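You operate a simulated robot arm through the tools that you are given. There is no shell and no other tool. Be economical: measure what you need, move in short steps, check, and stop when the job is done.

You are at the controls of a simulated two-armed robot. One attempt, no reset.

JOB
Put the blue cloth to soak in the blue pail with about 300 ml of water.
Fine: pour it from the clear jug, within a tenth; then tip the rest into the sink bowl; the jug goes back, the tap stays shut. Set down upright: clear jug.

It is judged by the outcome, as a careful person would: the job done as asked, and still so three seconds after it is handed in. It fails if anything else is knocked over, pushed out of place, dropped, spilled or broken. Flat cloth is picked up by pressing the open fingertips on it (5 to 10 N) and closing them slowly along it; thin cloth reads only 2 to 8 mm in the jaws.

ROBOT AND FRAMES
Two 7-joint arms with two-finger grippers on one trunk, on a base that drives. Base frame: it is fixed to the floor where the robot stands at the start and does not move with it; the origin is under the middle of the robot, x ahead of it, y to its left, z up. Lengths are in mm, angles in rad, forces in N, time in s.
The left shoulder is at the start at [60, 123, 970], the right one opposite. With the tool pointing down near the work surface each hand reaches from about 360 to 800 mm from the robot's upright axis, wherever it stands, measured 20 degrees to its own side. Places, roughly: sink bowl [600, 300, 700]; tap [600, 600, 900]. Payload 1.47 kg a hand.
The tool frame of a hand sits at the grasp point between the pads (the TCP): z along the fingers, y along the line on which they close. The tips reach 16 mm beyond it. The gripper opens to 87 mm. The gripper's body begins 55 mm behind the TCP.
Orientation is told as [roll, pitch, yaw] about the base's x, y, z axes, in that order, counted from this pose: with the fingers straight down and closing along the base's y, the tool's x points along the base's -x, its y along +y and its z along -z.

CONTROLS
- The arms move only by the tool play_rows. It takes "left_commands", "right_commands" or both (then of equal length, played together; a hand with none holds still); each is a list of rows, each an object (a shift or turn left out is 0, a gripper value left out holds the last) with "translation": the shift along the tool's x, y, z in units of 250 mm (1.0 is 250 mm), a list of three; "rot": the turn, a rotation vector about the tool's x, y, z in units of 60 degrees (1.0 is 60 degrees), a list of three; "grip": the gripper command, from -1 (fully open) to 1 (shut), values between in proportion. In form: [{"translation": [tx, ty, tz], "rot": [rx, ry, rz], "grip": grip}, ...]. A call has 1 to 10 rows; each row is the pose to reach, as a shift and turn from the pose commanded when the call began, along the tool's axes at that moment. A call with a number of a shift or a turn outside -1 to 1 is refused whole. A row lasts 0.2 s, in which the tool goes at most 50 mm and 0.15 rad; a call with a longer step from one row to the next is refused whole, and so is a gripper value outside its range. Where a pose cannot be reached the arm comes as near as it can. A force on the tool above 50 N (or 10 N above the force at the start of the call, whichever is more), or a blocked arm, ends the call early, and 0.2 s more pass. Each finger travels about 153 mm/s and halts on what it meets, pressing with about 28 N; the grip force reading is that of the motor and also rises with nothing between the fingers. The clock runs only during rows and for 0.2 s after the last one: add rows that repeat a pose to give the fingers time. The reply holds the time, the measured pose of the TCP, the force on the tool along the base axes, the opening and the grip force, in the units named above and with some noise, with the torque about the TCP (base axes, N m) and any sound that the robot's microphone picked up.
- Cameras (640 x 400 px; columns grow to the right, rows downward): "scene" is now at [94.5, 15.2, 1539.7]; the picture's right is [0.19, -0.98, 0.00], its down [-0.59, -0.11, -0.80] and it looks along [0.78, 0.15, -0.60] (base axes); focal length 228 px, centre (320, 200). "left" rides on the left gripper at [73, -12, -90] in its tool frame; the picture's right is [0.16, 0.99, 0.00], its down [-0.72, 0.12, -0.68] and it looks along [-0.67, 0.11, 0.73] (tool axes); focal length 247 px, centre (320, 200). "right" rides on the right gripper at [73, 12, -90] in its tool frame; the picture's right is [-0.16, 0.99, 0.00], its down [-0.72, -0.12, -0.68] and it looks along [-0.67, -0.11, 0.73] (tool axes); focal length 247 px, centre (320, 200).
- grab_frame(camera): a new picture of that camera. The clock stands still meanwhile.
- move_column(by): slides the trunk up (or, below 0, down) by that many mm; the arms and the scene camera ride with it, the base frame stays. It gives what a move gives, with no picture.
- drive_base(legs): drives the robot by 1 to 6 legs, each [ahead, left, turn to the left] in mm, mm and rad, along the robot's own axes; the way and the turn of a leg run together, so that a leg with both is an arc; at most 1500 mm and 3.142 rad a leg. The arms and the cameras ride along, it lands a little off, and it stops where it bumps. It gives what a move gives.
- aim_head(pan, tilt): turns the head with the scene camera to pan (to the left, within 2.094 rad either way) and tilt (down, from -0.506 to 1.204), counted from straight ahead of the robot. It gives what a move gives.
- probe_pixels(camera, pixels): for up to 12 pixels [column, row] of the newest picture of that camera ("zoom" is the newest enlarged one), the place [x, y, z] in the base frame of the surface seen there, good to about 3 mm. The clock stands still meanwhile.
- close_up(camera, box): a new picture of the part [left, top, right, bottom] of that camera's present view, enlarged. The clock stands still meanwhile.
- hand_in(): hands the job in; it is judged then, once.

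Keep the steps short. Do not move on a guess: measure, check each grasp and each placing, and mend mistakes. In all there are 80 turns and 62 pictures (those below and enlarged ones count). Leave the grippers open and the arms clear of the work at the hand-in unless told otherwise, and finish with a single line.

The tools are called as a command line: name --argument value ..., lists and objects as JSON in quotes. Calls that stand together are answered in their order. play_rows: Moves the arms, as the interface text tells. Its arguments: {"type":"object","properties":{"left_commands":{"type":"array","items":{"type":"object","properties":{"translation":{"type":"array","items":{"type":"number"}},"rot":{"type":"array","items":{"type":"number"}},"grip":{"type":"number"}}}},"right_commands":{"type":"array","items":{"type":"object","properties":{"translation":{"type":"array","items":{"type":"number"}},"rot":{"type":"array","items":{"type":"number"}},"grip":{"type":"number"}}}}},"required":[]} The other tools are called the same way: move_column (by) slides the trunk up or down; drive_base (legs) drives the base; aim_head (pan, tilt) turns the head that bears the scene camera; grab_frame (camera) takes a picture; probe_pixels (camera, pixels) gives the place of the surface under pixels of a picture; close_up (camera, box) takes an enlarged picture of a part of a camera's view; hand_in () hands the job in.

At the start:

```text
clock: 0.0
left_tcp_pos: [435.0, 164.2, 1346.4]
left_ee_rot: [-0.001, -0.002, 0.0]
left_ft_force: [0.0, -0.1, 0.3]
left_wrist_torque: [-0.01, -0.01, -0.03]
left_finger_gap: 86.8
left_grip_force: 0.1
right_tcp_pos: [418.6, -202.4, 1400.0]
right_ee_rot: [-0.001, 0.0, 0.001]
right_ft_force: [0.2, -0.3, 0.5]
right_wrist_torque: [0.0, 0.01, -0.01]
right_finger_gap: 86.9
right_grip_force: 0.0
trunk travel left (down, up): [-125.0, 105.0]
robot x, y, heading: [1.6, 0.3, -0.003]
head pan, tilt: [0.192, 0.648]
```

scene: 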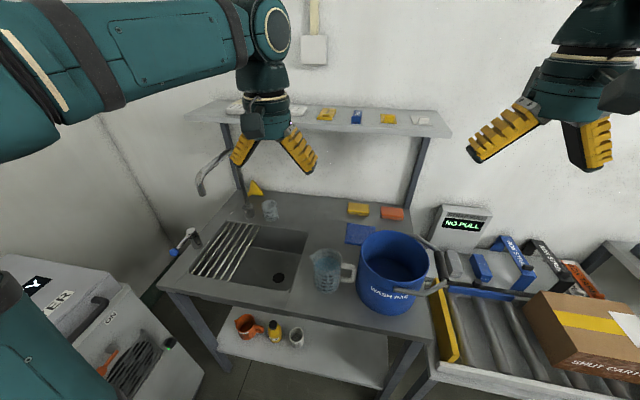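
right: 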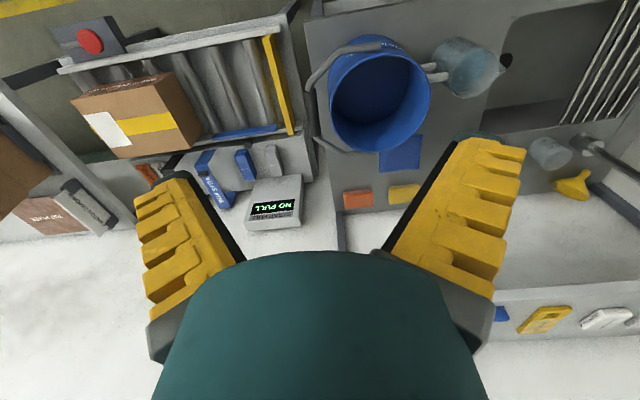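
left: 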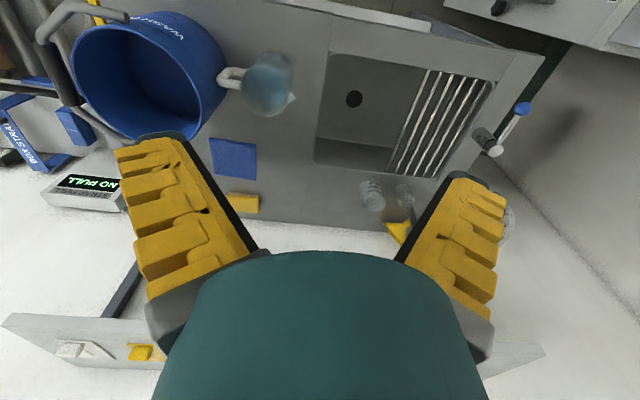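

I see the jug at about (328,270), the pail at (393,270), and the blue cloth at (360,233). First I'll enlarge the jug and pail.

close_up --camera "scene" --box '[290, 200, 450, 300]'

probe_pixels --camera "scene" --pixels '[[347, 226], [372, 228], [346, 241], [366, 244], [360, 235], [318, 252], [338, 252], [328, 290], [350, 272], [275, 275], [300, 290], [250, 240]]'

```text
4.00 times, centred on (370, 250) of scene
```

zoom: 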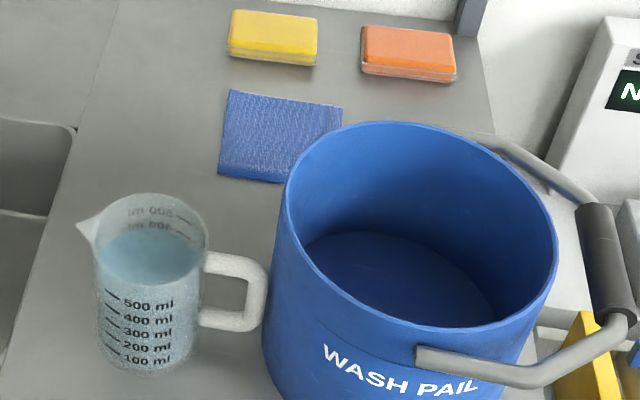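

```text
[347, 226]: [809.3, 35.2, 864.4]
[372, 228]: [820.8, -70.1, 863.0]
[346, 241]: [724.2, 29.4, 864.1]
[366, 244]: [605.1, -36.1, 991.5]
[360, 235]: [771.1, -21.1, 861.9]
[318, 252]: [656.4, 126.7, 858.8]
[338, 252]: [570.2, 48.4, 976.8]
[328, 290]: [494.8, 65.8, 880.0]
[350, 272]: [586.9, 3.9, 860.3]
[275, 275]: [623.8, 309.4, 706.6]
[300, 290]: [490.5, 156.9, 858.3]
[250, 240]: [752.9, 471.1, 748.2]
```

Now probing jug, pail and handle details in the enlargement.

probe_pixels --camera "zoom" --pixels '[[80, 222], [150, 197], [205, 235], [150, 245], [150, 365], [112, 290], [120, 358], [225, 262], [262, 275], [235, 325], [255, 300], [210, 320]]'

probe_pixels --camera "zoom" --pixels '[[285, 220], [400, 125], [555, 220], [450, 335], [320, 295], [360, 270], [400, 290], [600, 230], [440, 365], [560, 380], [230, 172], [225, 95]]'

close_up --camera "scene" --box '[306, 244, 362, 300]'

```text
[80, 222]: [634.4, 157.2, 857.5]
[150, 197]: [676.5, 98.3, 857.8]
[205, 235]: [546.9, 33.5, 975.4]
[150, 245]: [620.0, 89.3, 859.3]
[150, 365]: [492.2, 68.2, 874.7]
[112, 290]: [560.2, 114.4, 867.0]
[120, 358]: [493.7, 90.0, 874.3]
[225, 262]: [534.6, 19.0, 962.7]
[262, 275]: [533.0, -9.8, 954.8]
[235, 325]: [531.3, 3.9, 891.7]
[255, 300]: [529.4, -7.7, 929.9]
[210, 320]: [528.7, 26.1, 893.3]
```

```text
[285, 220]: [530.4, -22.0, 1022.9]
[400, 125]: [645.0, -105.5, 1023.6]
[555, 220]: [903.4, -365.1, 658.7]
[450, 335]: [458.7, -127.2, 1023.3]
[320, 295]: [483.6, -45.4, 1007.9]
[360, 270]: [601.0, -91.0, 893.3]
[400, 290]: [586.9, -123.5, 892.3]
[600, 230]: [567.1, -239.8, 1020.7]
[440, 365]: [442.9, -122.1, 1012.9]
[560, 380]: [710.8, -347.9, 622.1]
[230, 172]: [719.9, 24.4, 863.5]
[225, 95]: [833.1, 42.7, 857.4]
```

```text
7.14 times, centred on (334, 272) of scene
```

zoom: 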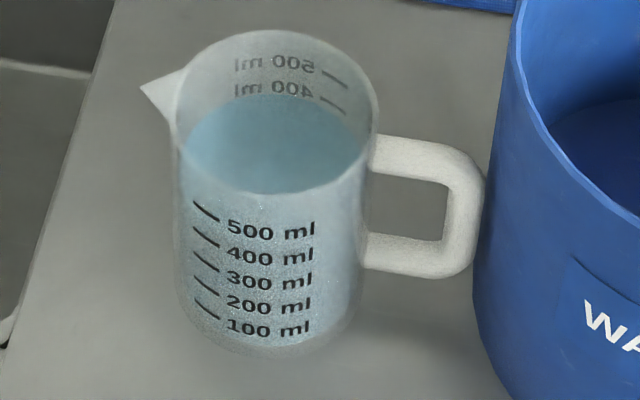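

Level reads somewhere near 400 ml by the back ticks, to be verified from the side. I need the handle–pail gap and the pail's inside; enlarging from the wrist cameras.

close_up --camera "right" --box '[310, 20, 530, 160]'

close_up --camera "left" --box '[180, 30, 320, 130]'

```text
2.86 times, centred on (420, 90) of right
```

zoom: 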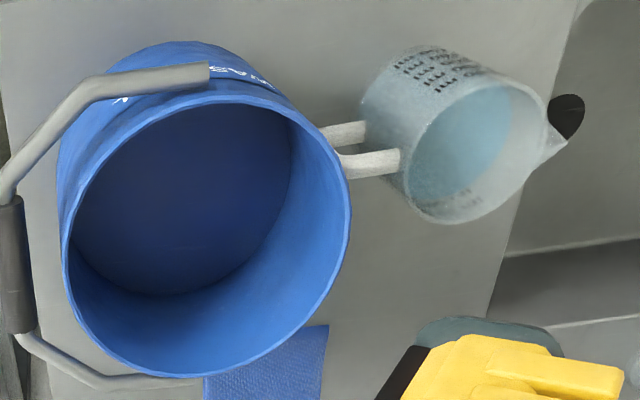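

```text
4.00 times, centred on (250, 80) of left
```

zoom: 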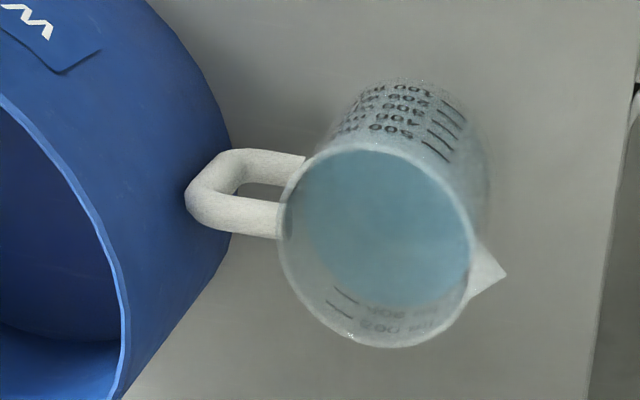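

probe_pixels --camera "zoom" --pixels '[[190, 195], [205, 215], [255, 215], [200, 170], [240, 160], [295, 160], [170, 195], [210, 130], [225, 240], [180, 250], [122, 320], [485, 265]]'

probe_pixels --camera "scene" --pixels '[[363, 285], [362, 297], [400, 318], [308, 255], [320, 262], [342, 265], [250, 228], [305, 232], [290, 290], [192, 275], [170, 285], [420, 330]]'

```text
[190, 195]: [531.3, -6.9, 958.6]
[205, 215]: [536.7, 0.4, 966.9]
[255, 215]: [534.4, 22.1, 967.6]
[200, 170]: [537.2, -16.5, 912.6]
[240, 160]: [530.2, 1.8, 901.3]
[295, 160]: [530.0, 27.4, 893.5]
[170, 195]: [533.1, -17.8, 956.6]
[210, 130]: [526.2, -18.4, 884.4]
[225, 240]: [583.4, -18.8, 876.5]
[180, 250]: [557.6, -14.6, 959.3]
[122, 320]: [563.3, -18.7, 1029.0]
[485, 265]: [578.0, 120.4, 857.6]
```

```text
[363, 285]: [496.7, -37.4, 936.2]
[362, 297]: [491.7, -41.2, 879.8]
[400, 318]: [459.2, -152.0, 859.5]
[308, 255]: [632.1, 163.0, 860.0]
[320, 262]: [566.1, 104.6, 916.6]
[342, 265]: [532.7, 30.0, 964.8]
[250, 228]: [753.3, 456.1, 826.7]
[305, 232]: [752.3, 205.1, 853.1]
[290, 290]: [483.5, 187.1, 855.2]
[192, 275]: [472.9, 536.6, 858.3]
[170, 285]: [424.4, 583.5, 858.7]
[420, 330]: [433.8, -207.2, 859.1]
```

The handle almost touches the pail, so I'll grip the handle's top bar from above (closing along x) with the left hand, camera toward the jug. First: swing the left hand −45° yaw and move partway.

play_rows --left_commands '[{"translation": [-0.033, -0.05, 0.067], "rot": [0, 0, 0.125]}, {"translation": [-0.067, -0.1, 0.133], "rot": [0, 0, 0.25]}, {"translation": [-0.1, -0.15, 0.2], "rot": [0, 0, 0.375]}, {"translation": [-0.133, -0.2, 0.267], "rot": [0, 0, 0.5]}, {"translation": [-0.167, -0.25, 0.333], "rot": [0, 0, 0.625]}, {"translation": [-0.2, -0.3, 0.4], "rot": [0, 0, 0.75]}, {"translation": [-0.2, -0.3, 0.4], "rot": [0, 0, 0.75]}]'

```text
clock: 1.6
left_tcp_pos: [484.7, 88.1, 1246.1]
left_ee_rot: [0.0, 0.0, -0.786]
left_ft_force: [0.5, -0.3, -0.2]
left_wrist_torque: [-0.01, 0.04, 0.02]
left_finger_gap: 87.0
left_grip_force: 0.0
right_tcp_pos: [418.2, -202.2, 1399.7]
right_ee_rot: [-0.001, 0.0, 0.001]
right_ft_force: [-0.3, 0.0, -0.3]
right_wrist_torque: [0.02, 0.01, 0.01]
right_finger_gap: 86.9
right_grip_force: 0.1
trunk travel left (down, up): [-125.0, 105.0]
robot x, y, heading: [1.6, 1.9, 0.002]
head pan, tilt: [0.192, 0.648]
```

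play_rows --left_commands '[{"translation": [-0.058, -0.013, 0.09], "rot": [0, 0, 0.125]}, {"translation": [-0.116, -0.026, 0.18], "rot": [0, 0, 0.25]}, {"translation": [-0.174, -0.038, 0.27], "rot": [0, 0, 0.375]}, {"translation": [-0.232, -0.051, 0.36], "rot": [0, 0, 0.5]}, {"translation": [-0.29, -0.063, 0.45], "rot": [0, 0, 0.625]}, {"translation": [-0.348, -0.076, 0.544], "rot": [0, 0, 0.75]}, {"translation": [-0.348, -0.076, 0.544], "rot": [0, 0, 0.75]}]'

grab_frame --camera "left"

grab_frame --camera "scene"

```text
clock: 3.2
left_tcp_pos: [532.4, 13.8, 1108.2]
left_ee_rot: [0.001, -0.002, -1.572]
left_ft_force: [-0.3, 0.0, -0.9]
left_wrist_torque: [0.01, 0.0, 0.0]
left_finger_gap: 86.9
left_grip_force: 0.0
right_tcp_pos: [416.5, -202.7, 1400.1]
right_ee_rot: [0.0, 0.0, -0.002]
right_ft_force: [-0.7, 0.4, 0.2]
right_wrist_torque: [0.02, -0.03, -0.01]
right_finger_gap: 87.1
right_grip_force: 0.1
trunk travel left (down, up): [-125.0, 105.0]
robot x, y, heading: [-0.9, 0.4, -0.001]
head pan, tilt: [0.192, 0.648]
```

```text
54 pictures are left
```

left: 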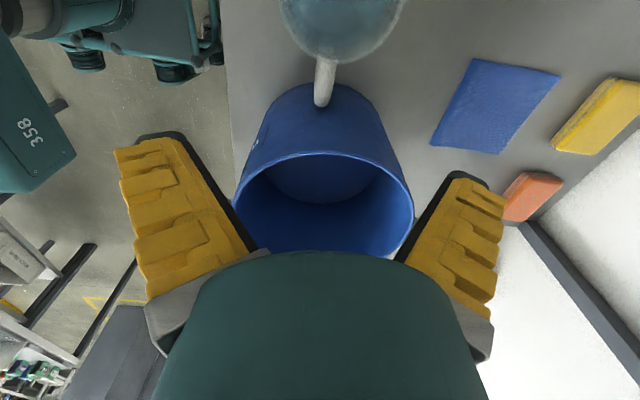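

```text
53 pictures are left
```

scene: 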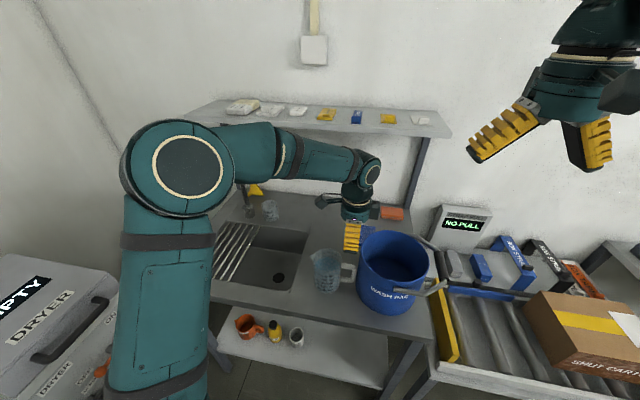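

Handle seen at (323,80) in the left view. Probing it precisely.

probe_pixels --camera "left" --pixels '[[325, 68], [323, 80], [321, 95], [319, 102], [318, 80], [330, 80], [324, 62], [340, 58], [320, 150], [325, 300]]'

close_up --camera "left" --box '[270, 0, 400, 120]'

```text
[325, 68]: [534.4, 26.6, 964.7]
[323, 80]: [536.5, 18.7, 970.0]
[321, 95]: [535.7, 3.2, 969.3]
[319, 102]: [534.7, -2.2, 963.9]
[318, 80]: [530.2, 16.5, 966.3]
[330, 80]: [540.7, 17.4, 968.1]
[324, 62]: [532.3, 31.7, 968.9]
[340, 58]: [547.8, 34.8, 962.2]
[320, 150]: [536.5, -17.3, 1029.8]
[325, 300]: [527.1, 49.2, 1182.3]
```

```text
3.33 times, centred on (335, 60) of left
```

zoom: 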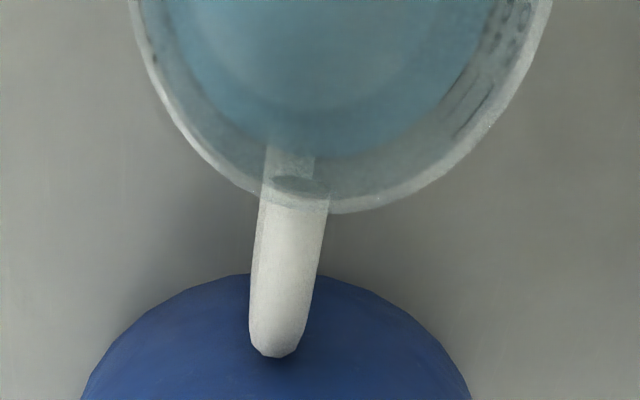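

Lowering over the bar, TCP target (535.5, 11, 1000) first.

play_rows --left_commands '[{"translation": [-0.004, 0.004, 0.12]}, {"translation": [-0.008, 0.008, 0.24]}, {"translation": [-0.012, 0.012, 0.36]}, {"translation": [-0.012, 0.012, 0.43]}, {"translation": [-0.012, 0.012, 0.43]}]'

grab_frame --camera "left"

```text
clock: 4.4
left_tcp_pos: [536.7, 11.8, 1003.1]
left_ee_rot: [0.002, 0.001, -1.572]
left_ft_force: [-0.2, 0.4, -0.7]
left_wrist_torque: [-0.01, 0.01, 0.03]
left_finger_gap: 87.0
left_grip_force: 0.0
right_tcp_pos: [417.5, -202.0, 1400.7]
right_ee_rot: [0.001, 0.0, 0.0]
right_ft_force: [-0.4, 0.2, -0.1]
right_wrist_torque: [0.01, 0.02, 0.0]
right_finger_gap: 87.0
right_grip_force: 0.0
trunk travel left (down, up): [-125.0, 105.0]
robot x, y, heading: [-0.7, -2.6, -0.002]
head pan, tilt: [0.192, 0.648]
```

```text
51 pictures are left
```

left: 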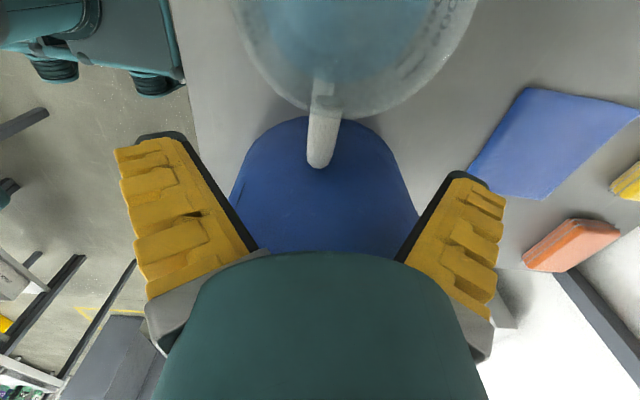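

Descend 45 mm and close gradually on the bar.

play_rows --left_commands '[{"translation": [0, -0.004, 0.06]}, {"translation": [0, -0.004, 0.12]}, {"translation": [0, -0.004, 0.18]}, {"translation": [0, -0.004, 0.18], "grip": 0.0}, {"translation": [0, -0.004, 0.18], "grip": 0.5}, {"translation": [0, -0.004, 0.18], "grip": 0.7}, {"translation": [0, -0.004, 0.18], "grip": 1.0}, {"translation": [0, -0.004, 0.18], "grip": 1.0}, {"translation": [0, -0.004, 0.18], "grip": 1.0}]'

grab_frame --camera "left"

```text
clock: 5.4
left_tcp_pos: [540.1, 10.0, 964.5]
left_ee_rot: [0.018, -0.01, -1.567]
left_ft_force: [-3.4, 0.1, 19.9]
left_wrist_torque: [-0.72, -0.12, -0.13]
left_finger_gap: 49.1
left_grip_force: 4.0
right_tcp_pos: [416.9, -202.8, 1400.8]
right_ee_rot: [0.0, 0.001, -0.001]
right_ft_force: [0.2, 0.3, 0.3]
right_wrist_torque: [-0.03, 0.03, 0.03]
right_finger_gap: 87.1
right_grip_force: 0.0
trunk travel left (down, up): [-125.0, 105.0]
robot x, y, heading: [2.8, 1.2, 0.001]
head pan, tilt: [0.192, 0.648]
stopped in row 4 (left hand): the force on the tool passed its limit at 56 N (the readings are from after the stop); the commanded pose is now the measured one
```

```text
50 pictures are left
```

left: 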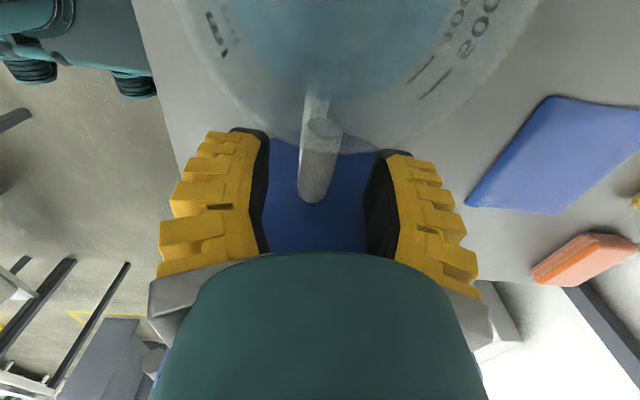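

The stop came from the hand's body pressing the pail rim (torque puts the contact at y≈−26). I'll lift off, then tilt the hand's top ~20° toward +y.

play_rows --left_commands '[{"translation": [0.004, -0.008, -0.08], "grip": 0.2}, {"translation": [0.004, -0.016, -0.16], "grip": 0.2}, {"translation": [0.004, -0.016, -0.16], "rot": [0, -0.12, 0]}, {"translation": [0.004, -0.016, -0.16], "rot": [0, -0.24, 0]}, {"translation": [0.004, -0.016, -0.16], "rot": [0, -0.36, 0]}, {"translation": [0.004, -0.016, -0.16], "rot": [0, -0.36, 0]}]'

grab_frame --camera "scene"

```text
clock: 6.8
left_tcp_pos: [535.1, 10.2, 1002.9]
left_ee_rot: [0.014, -0.386, -1.575]
left_ft_force: [-0.4, -0.4, -0.2]
left_wrist_torque: [0.06, -0.01, -0.03]
left_finger_gap: 40.7
left_grip_force: 4.5
right_tcp_pos: [418.5, -203.0, 1399.7]
right_ee_rot: [-0.001, 0.0, 0.001]
right_ft_force: [0.1, 0.3, 0.0]
right_wrist_torque: [-0.02, -0.01, 0.0]
right_finger_gap: 86.9
right_grip_force: 0.1
trunk travel left (down, up): [-125.0, 105.0]
robot x, y, heading: [1.8, 1.6, -0.003]
head pan, tilt: [0.192, 0.648]
```

```text
49 pictures are left
```

scene: 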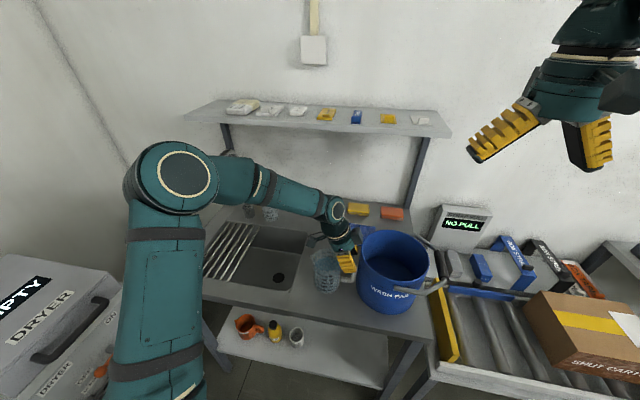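

Pail looks unmoved. Lower straight down 39 mm with fingers half open.

play_rows --left_commands '[{"translation": [0.02, 0.0, 0.048]}, {"translation": [0.04, 0.0, 0.096]}, {"translation": [0.059, 0, 0.145]}, {"translation": [0.059, 0, 0.145]}]'

grab_frame --camera "left"

```text
clock: 7.8
left_tcp_pos: [534.3, 11.7, 964.3]
left_ee_rot: [0.016, -0.383, -1.572]
left_ft_force: [-0.3, 0.1, -0.2]
left_wrist_torque: [0.0, -0.03, -0.03]
left_finger_gap: 40.7
left_grip_force: 4.3
right_tcp_pos: [418.2, -203.0, 1400.0]
right_ee_rot: [0.0, 0.0, 0.0]
right_ft_force: [-0.4, 0.0, 0.5]
right_wrist_torque: [0.0, 0.02, 0.03]
right_finger_gap: 87.2
right_grip_force: 0.0
trunk travel left (down, up): [-125.0, 105.0]
robot x, y, heading: [-0.9, -0.9, 0.002]
head pan, tilt: [0.192, 0.648]
```

```text
48 pictures are left
```

left: 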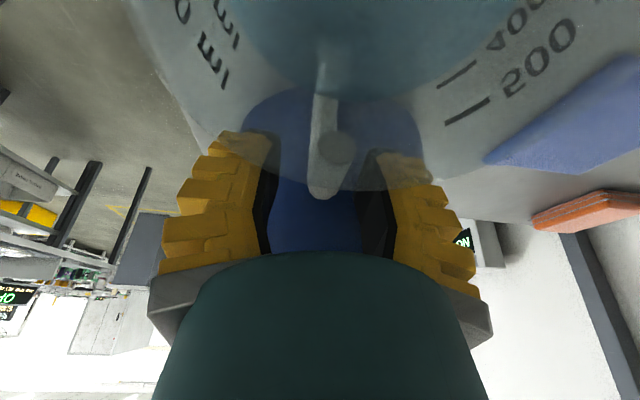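

No contact force; the bar sits between the fingers. Close.

play_rows --left_commands '[{"grip": 0.35}, {"grip": 0.5}, {"grip": 0.6}, {"grip": 0.7}, {"grip": 0.8}, {"grip": 1.0}, {"grip": 1.0}, {"grip": 1.0}]'

```text
clock: 9.6
left_tcp_pos: [534.6, 9.6, 966.3]
left_ee_rot: [0.018, -0.386, -1.574]
left_ft_force: [2.0, -3.1, 15.5]
left_wrist_torque: [-0.01, -0.08, -0.08]
left_finger_gap: 7.8
left_grip_force: 27.8
right_tcp_pos: [418.3, -203.9, 1401.1]
right_ee_rot: [-0.001, -0.002, 0.001]
right_ft_force: [0.6, 0.2, 1.1]
right_wrist_torque: [0.01, -0.01, -0.02]
right_finger_gap: 86.9
right_grip_force: 0.0
trunk travel left (down, up): [-125.0, 105.0]
robot x, y, heading: [-1.2, 3.1, -0.002]
head pan, tilt: [0.192, 0.648]
```

Gap 7.8 mm with 15 N upward force — suspicious grip. Looking.

close_up --camera "left" --box '[200, 60, 460, 260]'

close_up --camera "scene" --box '[300, 210, 400, 310]'

```text
2.00 times, centred on (330, 160) of left
```

zoom: 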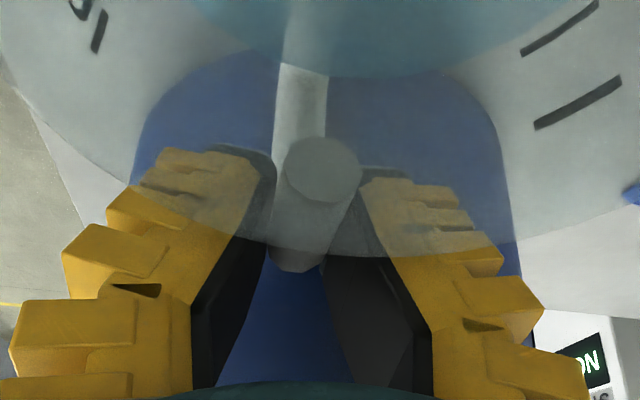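

```text
4.00 times, centred on (350, 260) of scene
```

zoom: 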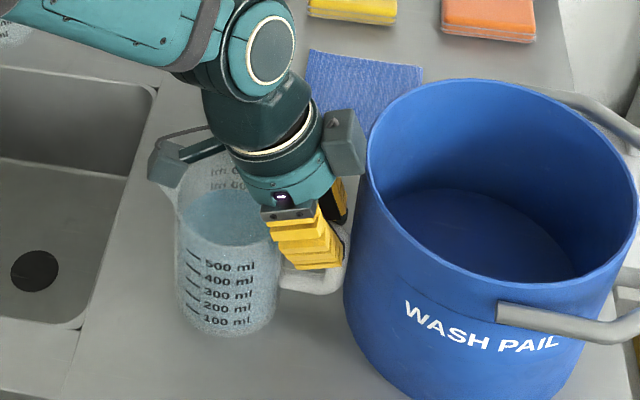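

The pads seem to be on the upper half of the round bar. I'll reopen, go 9 mm lower, and close again.

play_rows --left_commands '[{"grip": 0.4}, {"grip": 0.4}, {"translation": [0.01, 0.002, 0.016], "grip": 0.4}, {"translation": [0.021, 0.004, 0.031], "grip": 0.4}, {"translation": [0.021, 0.004, 0.031], "grip": 0.4}]'

play_rows --left_commands '[{"grip": 0.5}, {"grip": 0.6}, {"grip": 0.7}, {"grip": 0.8}, {"grip": 1.0}, {"grip": 1.0}, {"grip": 1.0}]'

```text
clock: 10.8
left_tcp_pos: [537.0, 13.8, 954.7]
left_ee_rot: [0.015, -0.383, -1.576]
left_ft_force: [-0.8, -0.4, -0.3]
left_wrist_torque: [0.02, -0.03, 0.02]
left_finger_gap: 32.3
left_grip_force: 4.5
right_tcp_pos: [417.8, -201.2, 1401.2]
right_ee_rot: [-0.002, 0.0, 0.0]
right_ft_force: [-0.1, 0.4, 0.2]
right_wrist_torque: [-0.01, 0.02, 0.0]
right_finger_gap: 86.9
right_grip_force: 0.1
trunk travel left (down, up): [-125.0, 105.0]
robot x, y, heading: [2.4, 0.9, -0.003]
head pan, tilt: [0.192, 0.648]
```

```text
clock: 12.4
left_tcp_pos: [536.4, 13.3, 956.2]
left_ee_rot: [0.017, -0.387, -1.573]
left_ft_force: [0.3, 2.7, 11.8]
left_wrist_torque: [0.38, -0.03, -0.01]
left_finger_gap: 13.3
left_grip_force: 27.8
right_tcp_pos: [417.0, -202.5, 1400.9]
right_ee_rot: [0.0, -0.001, 0.0]
right_ft_force: [-0.1, -0.3, 0.9]
right_wrist_torque: [0.0, 0.02, -0.03]
right_finger_gap: 87.3
right_grip_force: 0.1
trunk travel left (down, up): [-125.0, 105.0]
robot x, y, heading: [-0.0, 1.1, 0.0]
head pan, tilt: [0.192, 0.648]
```

Gap 13.3 mm = full bar width; good grip. Test lift by 12 mm straight up.

play_rows --left_commands '[{"translation": [-0.006, 0.0, -0.015]}, {"translation": [-0.012, 0.0, -0.03]}, {"translation": [-0.018, 0.0, -0.045]}, {"translation": [-0.018, 0.0, -0.045]}, {"translation": [-0.018, 0.0, -0.045]}]'

close_up --camera "scene" --box '[300, 210, 400, 310]'

```text
clock: 13.6
left_tcp_pos: [535.5, 12.6, 967.4]
left_ee_rot: [0.012, -0.385, -1.572]
left_ft_force: [0.1, 0.1, -5.3]
left_wrist_torque: [-0.25, -0.03, -0.01]
left_finger_gap: 6.5
left_grip_force: 28.3
right_tcp_pos: [418.5, -203.7, 1400.3]
right_ee_rot: [-0.001, 0.0, 0.0]
right_ft_force: [0.1, -0.1, -0.7]
right_wrist_torque: [-0.04, 0.0, 0.01]
right_finger_gap: 87.2
right_grip_force: 0.1
trunk travel left (down, up): [-125.0, 105.0]
robot x, y, heading: [-4.1, 1.2, -0.004]
head pan, tilt: [0.192, 0.648]
```

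```text
4.00 times, centred on (350, 260) of scene
```

zoom: 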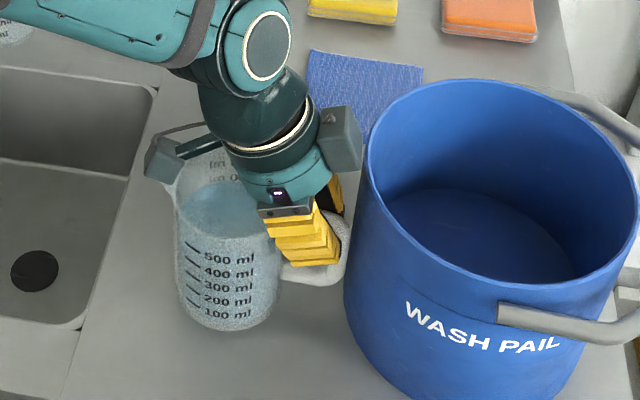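

The jug sagged (spout side low) and the gap fell to 6.5 mm: only the tapered fingertips hold the bar. Set it back down and open.

play_rows --left_commands '[{"translation": [0.006, 0.0, 0.015]}, {"translation": [0.012, 0.0, 0.03]}, {"translation": [0.018, 0.0, 0.045]}, {"translation": [0.018, 0.0, 0.045]}, {"translation": [0.018, 0.0, 0.045], "grip": 0.8}, {"translation": [0.018, 0.0, 0.045], "grip": 0.5}, {"translation": [0.018, 0.0, 0.045], "grip": 0.3}]'

grab_frame --camera "left"

```text
clock: 15.2
left_tcp_pos: [536.6, 13.4, 953.8]
left_ee_rot: [0.017, -0.383, -1.572]
left_ft_force: [0.5, -0.1, -0.7]
left_wrist_torque: [-0.01, 0.03, 0.02]
left_finger_gap: 36.2
left_grip_force: 4.4
right_tcp_pos: [418.4, -202.6, 1400.1]
right_ee_rot: [-0.001, 0.0, -0.003]
right_ft_force: [-0.6, -0.2, -0.7]
right_wrist_torque: [-0.01, 0.01, -0.02]
right_finger_gap: 87.0
right_grip_force: 0.1
trunk travel left (down, up): [-125.0, 105.0]
robot x, y, heading: [0.4, -0.1, 0.0]
head pan, tilt: [0.192, 0.648]
```

```text
44 pictures are left
```

left: 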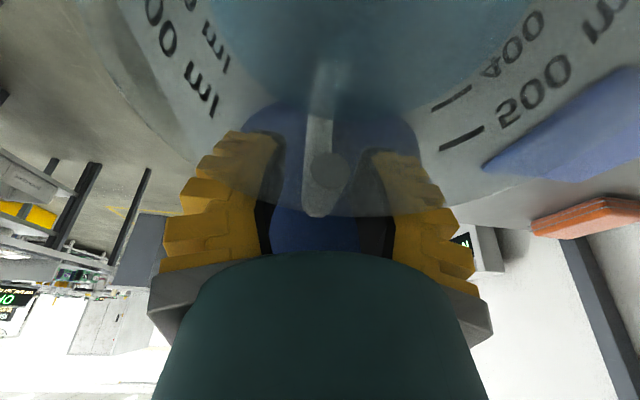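

Jug sits back. Now go 12 mm deeper with ~6° less tilt, then close.

play_rows --left_commands '[{"translation": [0.006, 0, 0.015], "rot": [0, 0.05, 0]}, {"translation": [0.012, 0, 0.03], "rot": [0, 0.1, 0]}, {"translation": [0.018, 0, 0.044], "rot": [0, 0.1, 0]}, {"translation": [0.018, 0, 0.044], "rot": [0, 0.1, 0]}]'

play_rows --left_commands '[{"grip": 0.5}, {"grip": 0.6}, {"grip": 0.7}, {"grip": 0.8}, {"grip": 1.0}, {"grip": 1.0}, {"grip": 1.0}]'

```text
clock: 16.2
left_tcp_pos: [538.0, 13.1, 947.1]
left_ee_rot: [0.025, -0.285, -1.573]
left_ft_force: [6.7, 3.4, 39.4]
left_wrist_torque: [-1.58, -0.06, 0.25]
left_finger_gap: 36.0
left_grip_force: 4.3
right_tcp_pos: [416.1, -200.4, 1402.0]
right_ee_rot: [0.0, -0.002, 0.0]
right_ft_force: [-0.3, 0.9, -1.3]
right_wrist_torque: [-0.02, 0.02, -0.01]
right_finger_gap: 87.1
right_grip_force: 0.0
trunk travel left (down, up): [-125.0, 105.0]
robot x, y, heading: [-4.1, -1.0, 0.001]
head pan, tilt: [0.192, 0.648]
```

```text
clock: 17.1
left_tcp_pos: [538.6, 12.2, 948.0]
left_ee_rot: [0.026, -0.282, -1.574]
left_ft_force: [-5.2, 3.0, 17.7]
left_wrist_torque: [-0.02, -0.22, -0.07]
left_finger_gap: 13.8
left_grip_force: 28.1
right_tcp_pos: [416.8, -202.5, 1400.4]
right_ee_rot: [0.0, -0.002, -0.002]
right_ft_force: [0.3, -0.3, 0.0]
right_wrist_torque: [-0.02, 0.0, 0.0]
right_finger_gap: 86.8
right_grip_force: 0.0
trunk travel left (down, up): [-125.0, 105.0]
robot x, y, heading: [2.5, 2.4, 0.001]
head pan, tilt: [0.192, 0.648]
stopped in row 4 (left hand): the force on the tool passed its limit at 50 N (the readings are from after the stop); the commanded pose is now the measured one
```

The hand again leaned on the pail rim while lowering, but the jaws now hold at 13.8 mm. Lift slowly 10 mm and watch gap/force.

play_rows --left_commands '[{"grip": 1.0, "translation": [-0.004, 0, -0.012]}, {"translation": [-0.007, 0, -0.023]}, {"translation": [-0.011, 0, -0.038]}, {"translation": [-0.011, 0, -0.038]}]'

close_up --camera "scene" --box '[300, 210, 400, 310]'

```text
clock: 18.1
left_tcp_pos: [539.5, 13.4, 956.2]
left_ee_rot: [0.022, -0.282, -1.572]
left_ft_force: [-0.1, 0.0, -5.4]
left_wrist_torque: [-0.21, 0.02, 0.0]
left_finger_gap: 5.9
left_grip_force: 27.9
right_tcp_pos: [418.4, -202.4, 1399.9]
right_ee_rot: [-0.002, -0.001, -0.001]
right_ft_force: [-0.8, -0.4, 0.2]
right_wrist_torque: [0.02, 0.07, -0.02]
right_finger_gap: 87.1
right_grip_force: 0.1
trunk travel left (down, up): [-125.0, 105.0]
robot x, y, heading: [1.2, 0.3, -0.002]
head pan, tilt: [0.192, 0.648]
```

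```text
4.00 times, centred on (350, 260) of scene
```

zoom: 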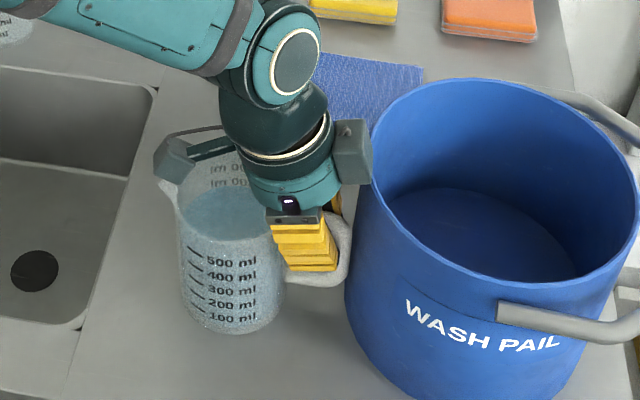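

Force −5.4 N (near full weight), gap 5.9. Checking the fingers and bar closely from both cameras.

close_up --camera "left" --box '[200, 60, 460, 260]'

close_up --camera "scene" --box '[335, 250, 395, 290]'

```text
2.00 times, centred on (330, 160) of left
```

zoom: 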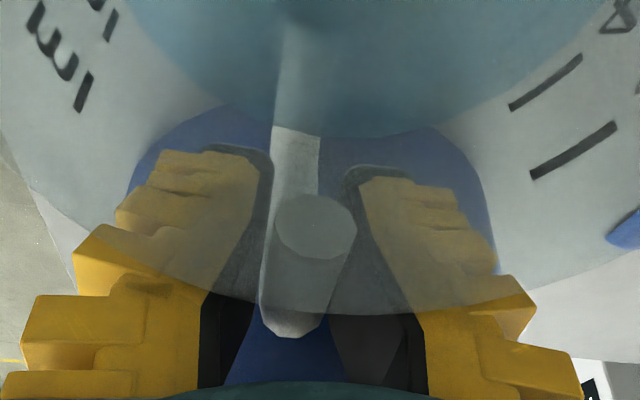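

```text
10.00 times, centred on (365, 270) of scene
```

zoom: 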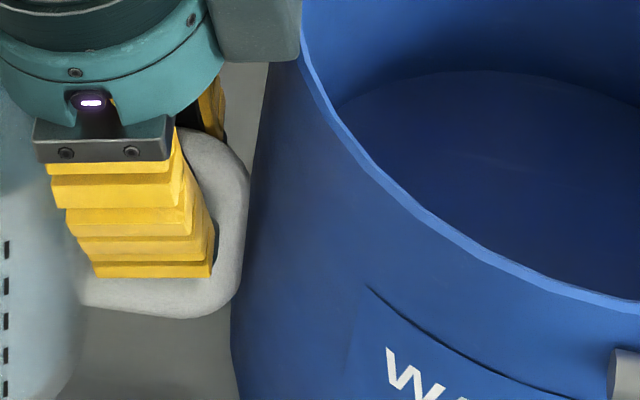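

The fingers pass through the loop and the tips close under the bar — it's hooked, carrying full weight. Lift 60 mm with 15 mm away from the pail.

play_rows --left_commands '[{"translation": [0.002, 0, -0.04]}, {"translation": [0.001, 0, -0.08]}, {"translation": [-0.002, 0, -0.12]}, {"translation": [-0.004, 0, -0.16]}, {"translation": [-0.007, 0, -0.2]}, {"translation": [-0.009, 0, -0.247]}, {"translation": [-0.009, 0, -0.247]}]'

grab_frame --camera "scene"

```text
clock: 19.7
left_tcp_pos: [538.6, 28.6, 1015.7]
left_ee_rot: [0.02, -0.281, -1.571]
left_ft_force: [0.7, -0.6, -5.2]
left_wrist_torque: [-0.2, 0.0, 0.01]
left_finger_gap: 6.1
left_grip_force: 28.3
right_tcp_pos: [419.2, -201.8, 1400.0]
right_ee_rot: [0.0, -0.001, 0.0]
right_ft_force: [-0.2, 0.5, 0.5]
right_wrist_torque: [0.0, 0.01, -0.02]
right_finger_gap: 87.0
right_grip_force: 0.1
trunk travel left (down, up): [-125.0, 105.0]
robot x, y, heading: [1.6, 3.4, 0.001]
head pan, tilt: [0.192, 0.648]
```

```text
40 pictures are left
```

scene: 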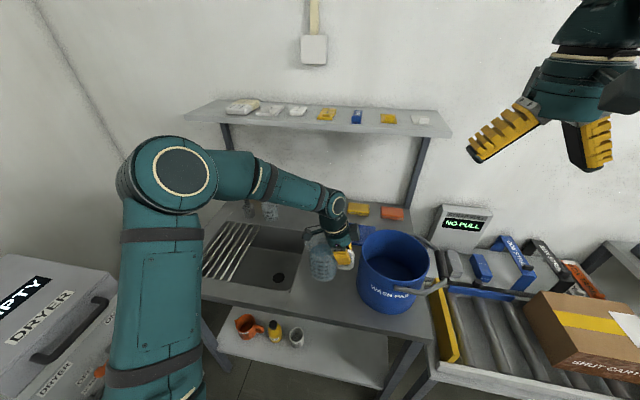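

Held steadily at ~5.3 N. Raise straight up to TCP z≈1205.

play_rows --left_commands '[{"translation": [-0.02, 0, -0.07]}, {"translation": [-0.05, 0, -0.17]}, {"translation": [-0.085, 0, -0.29]}, {"translation": [-0.12, 0, -0.41]}, {"translation": [-0.155, 0, -0.53]}, {"translation": [-0.185, 0, -0.64]}, {"translation": [-0.205, 0, -0.7]}, {"translation": [-0.211, 0, -0.726]}, {"translation": [-0.211, 0, -0.726]}]'

close_up --camera "scene" --box '[260, 150, 420, 270]'

```text
clock: 21.7
left_tcp_pos: [533.1, 27.0, 1205.3]
left_ee_rot: [0.024, -0.281, -1.572]
left_ft_force: [0.2, -0.5, -4.4]
left_wrist_torque: [-0.23, 0.04, -0.01]
left_finger_gap: 5.8
left_grip_force: 27.7
right_tcp_pos: [417.7, -201.8, 1400.2]
right_ee_rot: [0.001, 0.002, 0.0]
right_ft_force: [-0.4, -0.7, -0.1]
right_wrist_torque: [-0.04, -0.03, 0.0]
right_finger_gap: 87.2
right_grip_force: 0.0
trunk travel left (down, up): [-125.0, 105.0]
robot x, y, heading: [-2.9, 0.9, -0.002]
head pan, tilt: [0.192, 0.648]
```

```text
3.33 times, centred on (340, 210) of scene
```

zoom: 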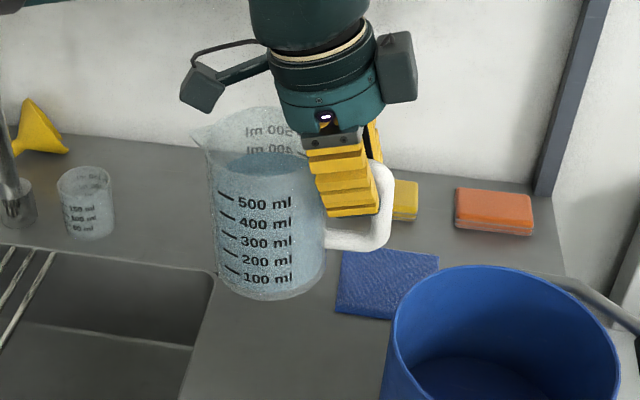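

The scene camera can read the level well if the jug is at its height. Raise ~195 mm more and straighten ~8° to read the starting level.

play_rows --left_commands '[{"translation": [-0.025, 0, -0.085], "rot": [0, 0.03, 0]}, {"translation": [-0.05, 0, -0.18], "rot": [0, 0.06, 0]}, {"translation": [-0.085, 0, -0.29], "rot": [0, 0.09, 0]}, {"translation": [-0.12, 0, -0.41], "rot": [0, 0.12, 0]}, {"translation": [-0.155, 0, -0.53], "rot": [0, 0.13, 0]}, {"translation": [-0.185, 0, -0.64], "rot": [0, 0.13, 0]}, {"translation": [-0.21, 0, -0.72], "rot": [0, 0.13, 0]}, {"translation": [-0.217, 0, -0.749], "rot": [0, 0.13, 0]}, {"translation": [-0.217, 0, -0.749], "rot": [0, 0.13, 0]}]'

grab_frame --camera "scene"

```text
clock: 23.7
left_tcp_pos: [529.7, 27.2, 1400.3]
left_ee_rot: [0.021, -0.144, -1.569]
left_ft_force: [0.4, 0.2, -4.2]
left_wrist_torque: [-0.23, 0.02, 0.0]
left_finger_gap: 6.4
left_grip_force: 27.7
right_tcp_pos: [418.5, -203.1, 1400.4]
right_ee_rot: [0.0, 0.0, 0.001]
right_ft_force: [-1.0, -0.4, 0.2]
right_wrist_torque: [0.01, -0.03, -0.06]
right_finger_gap: 87.3
right_grip_force: 0.1
trunk travel left (down, up): [-125.0, 105.0]
robot x, y, heading: [-0.7, 1.6, -0.004]
head pan, tilt: [0.192, 0.648]
```

```text
38 pictures are left
```

scene: 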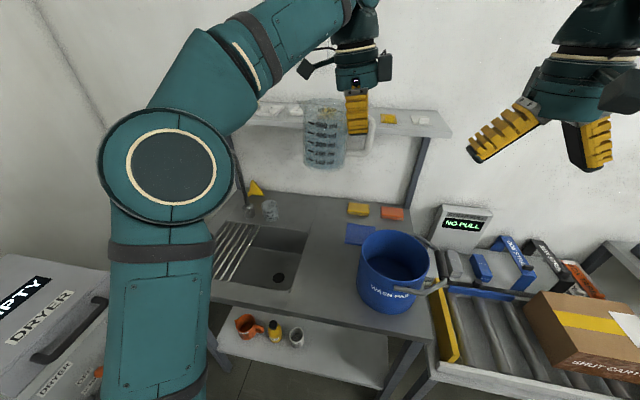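

close_up --camera "scene" --box '[290, 80, 390, 180]'

```text
4.00 times, centred on (340, 130) of scene
```

zoom: 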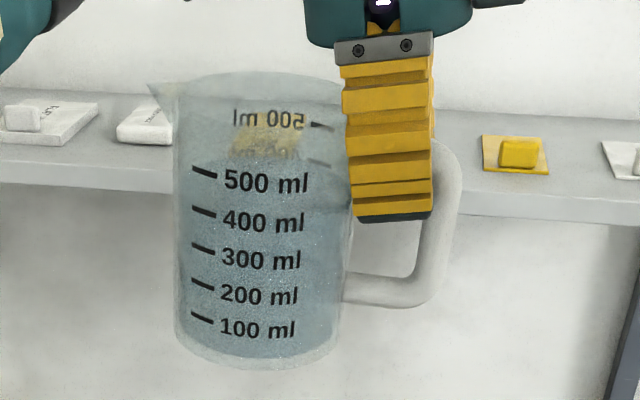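

close_up --camera "scene" --box '[325, 95, 385, 135]'

close_up --camera "scene" --box '[325, 110, 350, 135]'

```text
10.00 times, centred on (355, 115) of scene
```

zoom: 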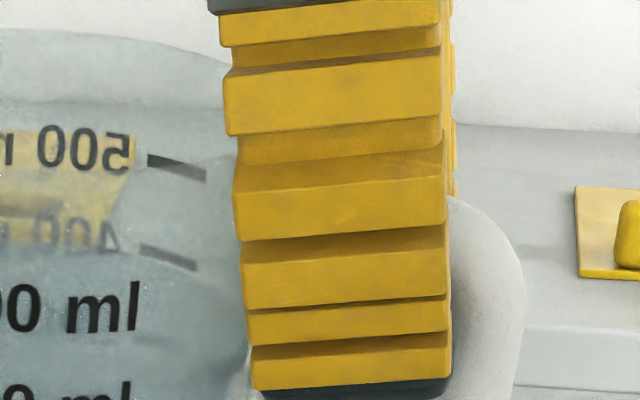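

```text
16.00 times, centred on (338, 122) of scene
```

zoom: 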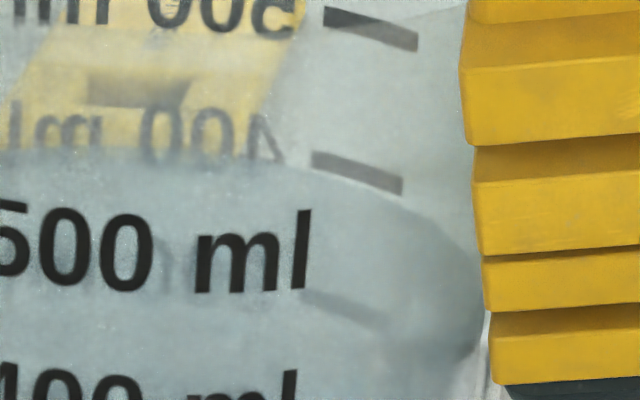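

Starting level ≈ 390–400 ml (waterline just under the 400 tick), so stop with ~95–100 ml left. Now yaw +60° about the vertical and carry toward over the pail's far-right side, still high.

play_rows --left_commands '[{"translation": [-0.04, 0.02, 0.006], "rot": [-0.014, 0, -0.099]}, {"translation": [-0.12, 0.057, 0.017], "rot": [-0.03, 0, -0.21]}, {"translation": [-0.22, 0.104, 0.032], "rot": [-0.05, 0, -0.34]}, {"translation": [-0.33, 0.156, 0.048], "rot": [-0.068, 0, -0.47]}, {"translation": [-0.44, 0.208, 0.064], "rot": [-0.087, 0, -0.6]}, {"translation": [-0.55, 0.26, 0.079], "rot": [-0.106, 0, -0.73]}, {"translation": [-0.64, 0.302, 0.092], "rot": [-0.125, 0, -0.86]}, {"translation": [-0.7, 0.331, 0.101], "rot": [-0.138, 0, -0.95]}, {"translation": [-0.72, 0.34, 0.104], "rot": [-0.1435, 0, -0.99]}, {"translation": [-0.72, 0.34, 0.104], "rot": [-0.1435, 0, -0.99]}]'

grab_frame --camera "scene"

```text
clock: 25.9
left_tcp_pos: [567.3, -127.2, 1359.8]
left_ee_rot: [0.01, -0.164, -0.518]
left_ft_force: [0.0, -0.5, -4.2]
left_wrist_torque: [-0.13, -0.2, -0.01]
left_finger_gap: 7.9
left_grip_force: 28.0
left hand out of reach, approached as far as the arm can: row 4, 5, 6, 7, 8, 9, 10
right_tcp_pos: [418.9, -202.3, 1400.5]
right_ee_rot: [0.001, 0.0, -0.001]
right_ft_force: [0.1, 0.0, -0.4]
right_wrist_torque: [-0.02, -0.03, 0.01]
right_finger_gap: 87.0
right_grip_force: 0.1
trunk travel left (down, up): [-125.0, 105.0]
robot x, y, heading: [-5.4, 3.5, -0.001]
head pan, tilt: [0.192, 0.648]
```

```text
34 pictures are left
```

scene: 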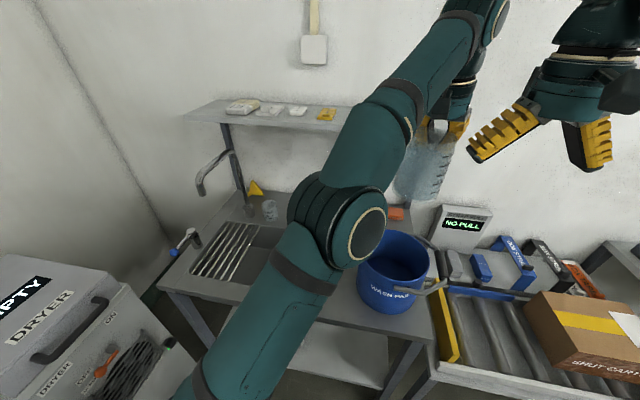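

Unreachable at that height; the jug is still held. Lower the left hand 155 mm, and move the right hand aside (−120 mm in y).

play_rows --left_commands '[{"translation": [0.008, 0, 0.05]}, {"translation": [0.022, 0, 0.13]}, {"translation": [0.038, 0, 0.23]}, {"translation": [0.055, 0, 0.33]}, {"translation": [0.071, 0, 0.43]}, {"translation": [0.086, 0, 0.52]}, {"translation": [0.096, 0, 0.58]}, {"translation": [0.101, 0, 0.612]}, {"translation": [0.101, 0, 0.612]}]' --right_commands '[{"translation": [0, -0.06, 0]}, {"translation": [0, -0.12, 0]}, {"translation": [0, -0.18, 0]}, {"translation": [0, -0.24, 0]}, {"translation": [0, -0.3, 0]}, {"translation": [0, -0.36, 0]}, {"translation": [0, -0.42, 0]}, {"translation": [0, -0.48, 0]}, {"translation": [0, -0.48, 0]}]'

grab_frame --camera "scene"

```text
clock: 27.9
left_tcp_pos: [566.9, -123.4, 1205.8]
left_ee_rot: [0.008, -0.163, -0.521]
left_ft_force: [-0.6, 0.0, -5.5]
left_wrist_torque: [-0.08, -0.23, 0.0]
left_finger_gap: 5.8
left_grip_force: 28.3
right_tcp_pos: [418.5, -322.5, 1400.6]
right_ee_rot: [0.0, -0.001, -0.001]
right_ft_force: [-0.7, -0.6, 0.5]
right_wrist_torque: [0.05, 0.04, 0.02]
right_finger_gap: 86.8
right_grip_force: 0.1
trunk travel left (down, up): [-125.0, 105.0]
robot x, y, heading: [4.1, -2.1, 0.003]
head pan, tilt: [0.192, 0.648]
```

```text
33 pictures are left
```

scene: 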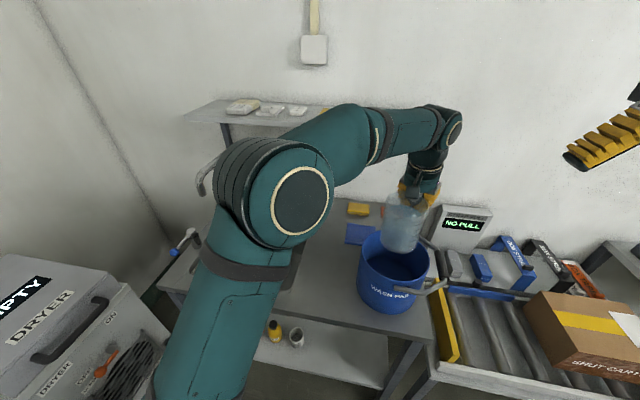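

Shift 58 mm back along the spout line so that the spout will come over the pail's middle, then tilt the first 30°.

play_rows --left_commands '[{"translation": [-0.06, -0.004, 0.01]}, {"translation": [-0.14, -0.009, 0.023]}, {"translation": [-0.2, -0.013, 0.033]}, {"translation": [-0.227, -0.015, 0.038]}, {"translation": [-0.227, -0.015, 0.038], "rot": [0, -0.1, 0]}, {"translation": [-0.227, -0.015, 0.038], "rot": [0, -0.2, 0]}, {"translation": [-0.227, -0.015, 0.038], "rot": [0, -0.3, 0]}, {"translation": [-0.227, -0.015, 0.038], "rot": [0, -0.4, 0]}, {"translation": [-0.227, -0.015, 0.038], "rot": [0, -0.5, 0]}, {"translation": [-0.227, -0.015, 0.038], "rot": [0, -0.5, 0]}]'

close_up --camera "scene" --box '[330, 140, 490, 320]'

```text
clock: 30.1
left_tcp_pos: [615.6, -155.5, 1205.4]
left_ee_rot: [0.011, -0.688, -0.526]
left_ft_force: [0.7, -0.5, -5.1]
left_wrist_torque: [-0.03, -0.07, 0.02]
left_finger_gap: 5.9
left_grip_force: 28.0
right_tcp_pos: [419.5, -322.6, 1399.4]
right_ee_rot: [-0.002, 0.001, -0.002]
right_ft_force: [0.6, 0.3, 0.2]
right_wrist_torque: [0.01, -0.03, 0.01]
right_finger_gap: 86.9
right_grip_force: 0.2
trunk travel left (down, up): [-125.0, 105.0]
robot x, y, heading: [-1.5, -1.1, 0.002]
head pan, tilt: [0.192, 0.648]
```

```text
2.22 times, centred on (410, 230) of scene
```

zoom: 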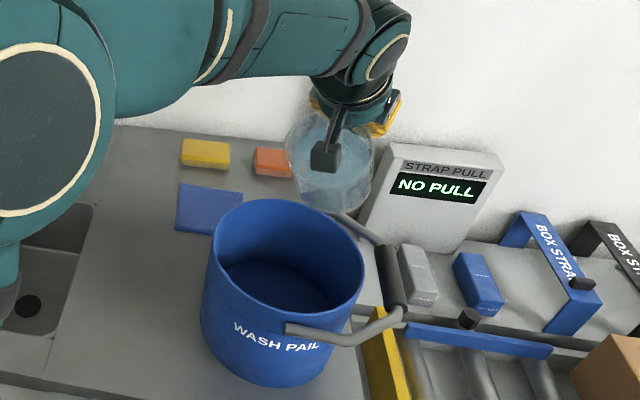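

Tilted ~35°; no pour yet. Checking the left wrist view for the spout over the pail.

grab_frame --camera "left"

probe_pixels --camera "zoom" --pixels '[[290, 150], [300, 190], [318, 205], [292, 170], [345, 205], [280, 260], [220, 250], [360, 250]]'

```text
31 pictures are left
```

left: 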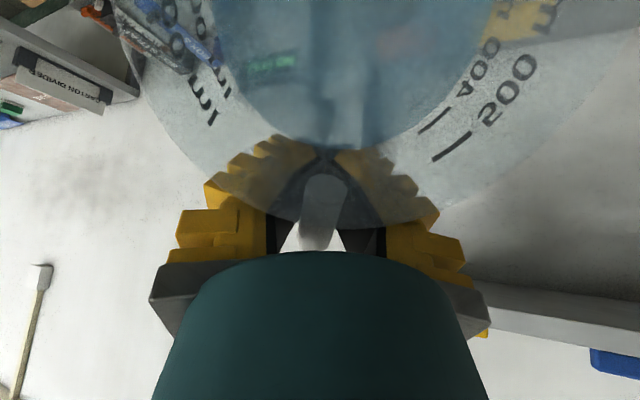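

```text
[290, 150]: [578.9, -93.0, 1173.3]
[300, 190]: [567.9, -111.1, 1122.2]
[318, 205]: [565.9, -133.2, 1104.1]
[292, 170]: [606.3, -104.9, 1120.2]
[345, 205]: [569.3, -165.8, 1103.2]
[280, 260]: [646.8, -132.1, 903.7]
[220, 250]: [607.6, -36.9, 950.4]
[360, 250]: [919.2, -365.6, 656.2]
```

Spout should be over the pail's middle at ~(520,−100). Tilt 20° more and wait, listening to force.

play_rows --left_commands '[{"rot": [0, -0.08, 0]}, {"rot": [0, -0.16, 0]}, {"rot": [0, -0.24, 0]}, {"rot": [0, -0.333, 0]}, {"rot": [0, -0.333, 0]}, {"rot": [0, -0.333, 0]}, {"rot": [0, -0.333, 0]}, {"rot": [0, -0.333, 0]}]'

close_up --camera "scene" --box '[330, 140, 490, 320]'

```text
clock: 31.9
left_tcp_pos: [614.7, -156.7, 1207.1]
left_ee_rot: [0.019, -1.036, -0.534]
left_ft_force: [0.7, 0.7, -3.8]
left_wrist_torque: [0.0, 0.0, -0.06]
left_finger_gap: 5.9
left_grip_force: 27.8
right_tcp_pos: [418.7, -322.0, 1400.0]
right_ee_rot: [-0.001, 0.0, -0.001]
right_ft_force: [-0.2, 0.6, 0.5]
right_wrist_torque: [-0.01, 0.02, 0.03]
right_finger_gap: 87.0
right_grip_force: 0.0
trunk travel left (down, up): [-125.0, 105.0]
robot x, y, heading: [-2.4, 0.5, 0.002]
head pan, tilt: [0.192, 0.648]
```

```text
2.22 times, centred on (410, 230) of scene
```

zoom: 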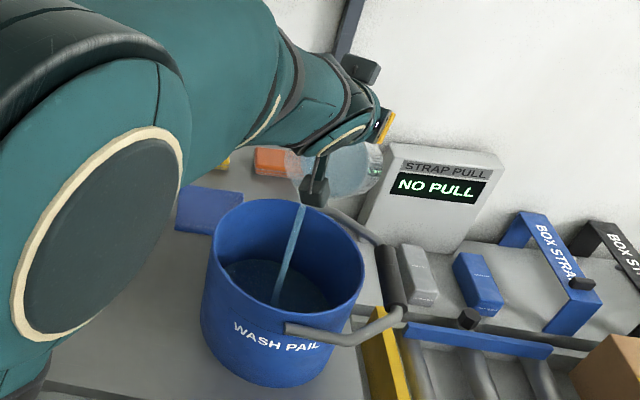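

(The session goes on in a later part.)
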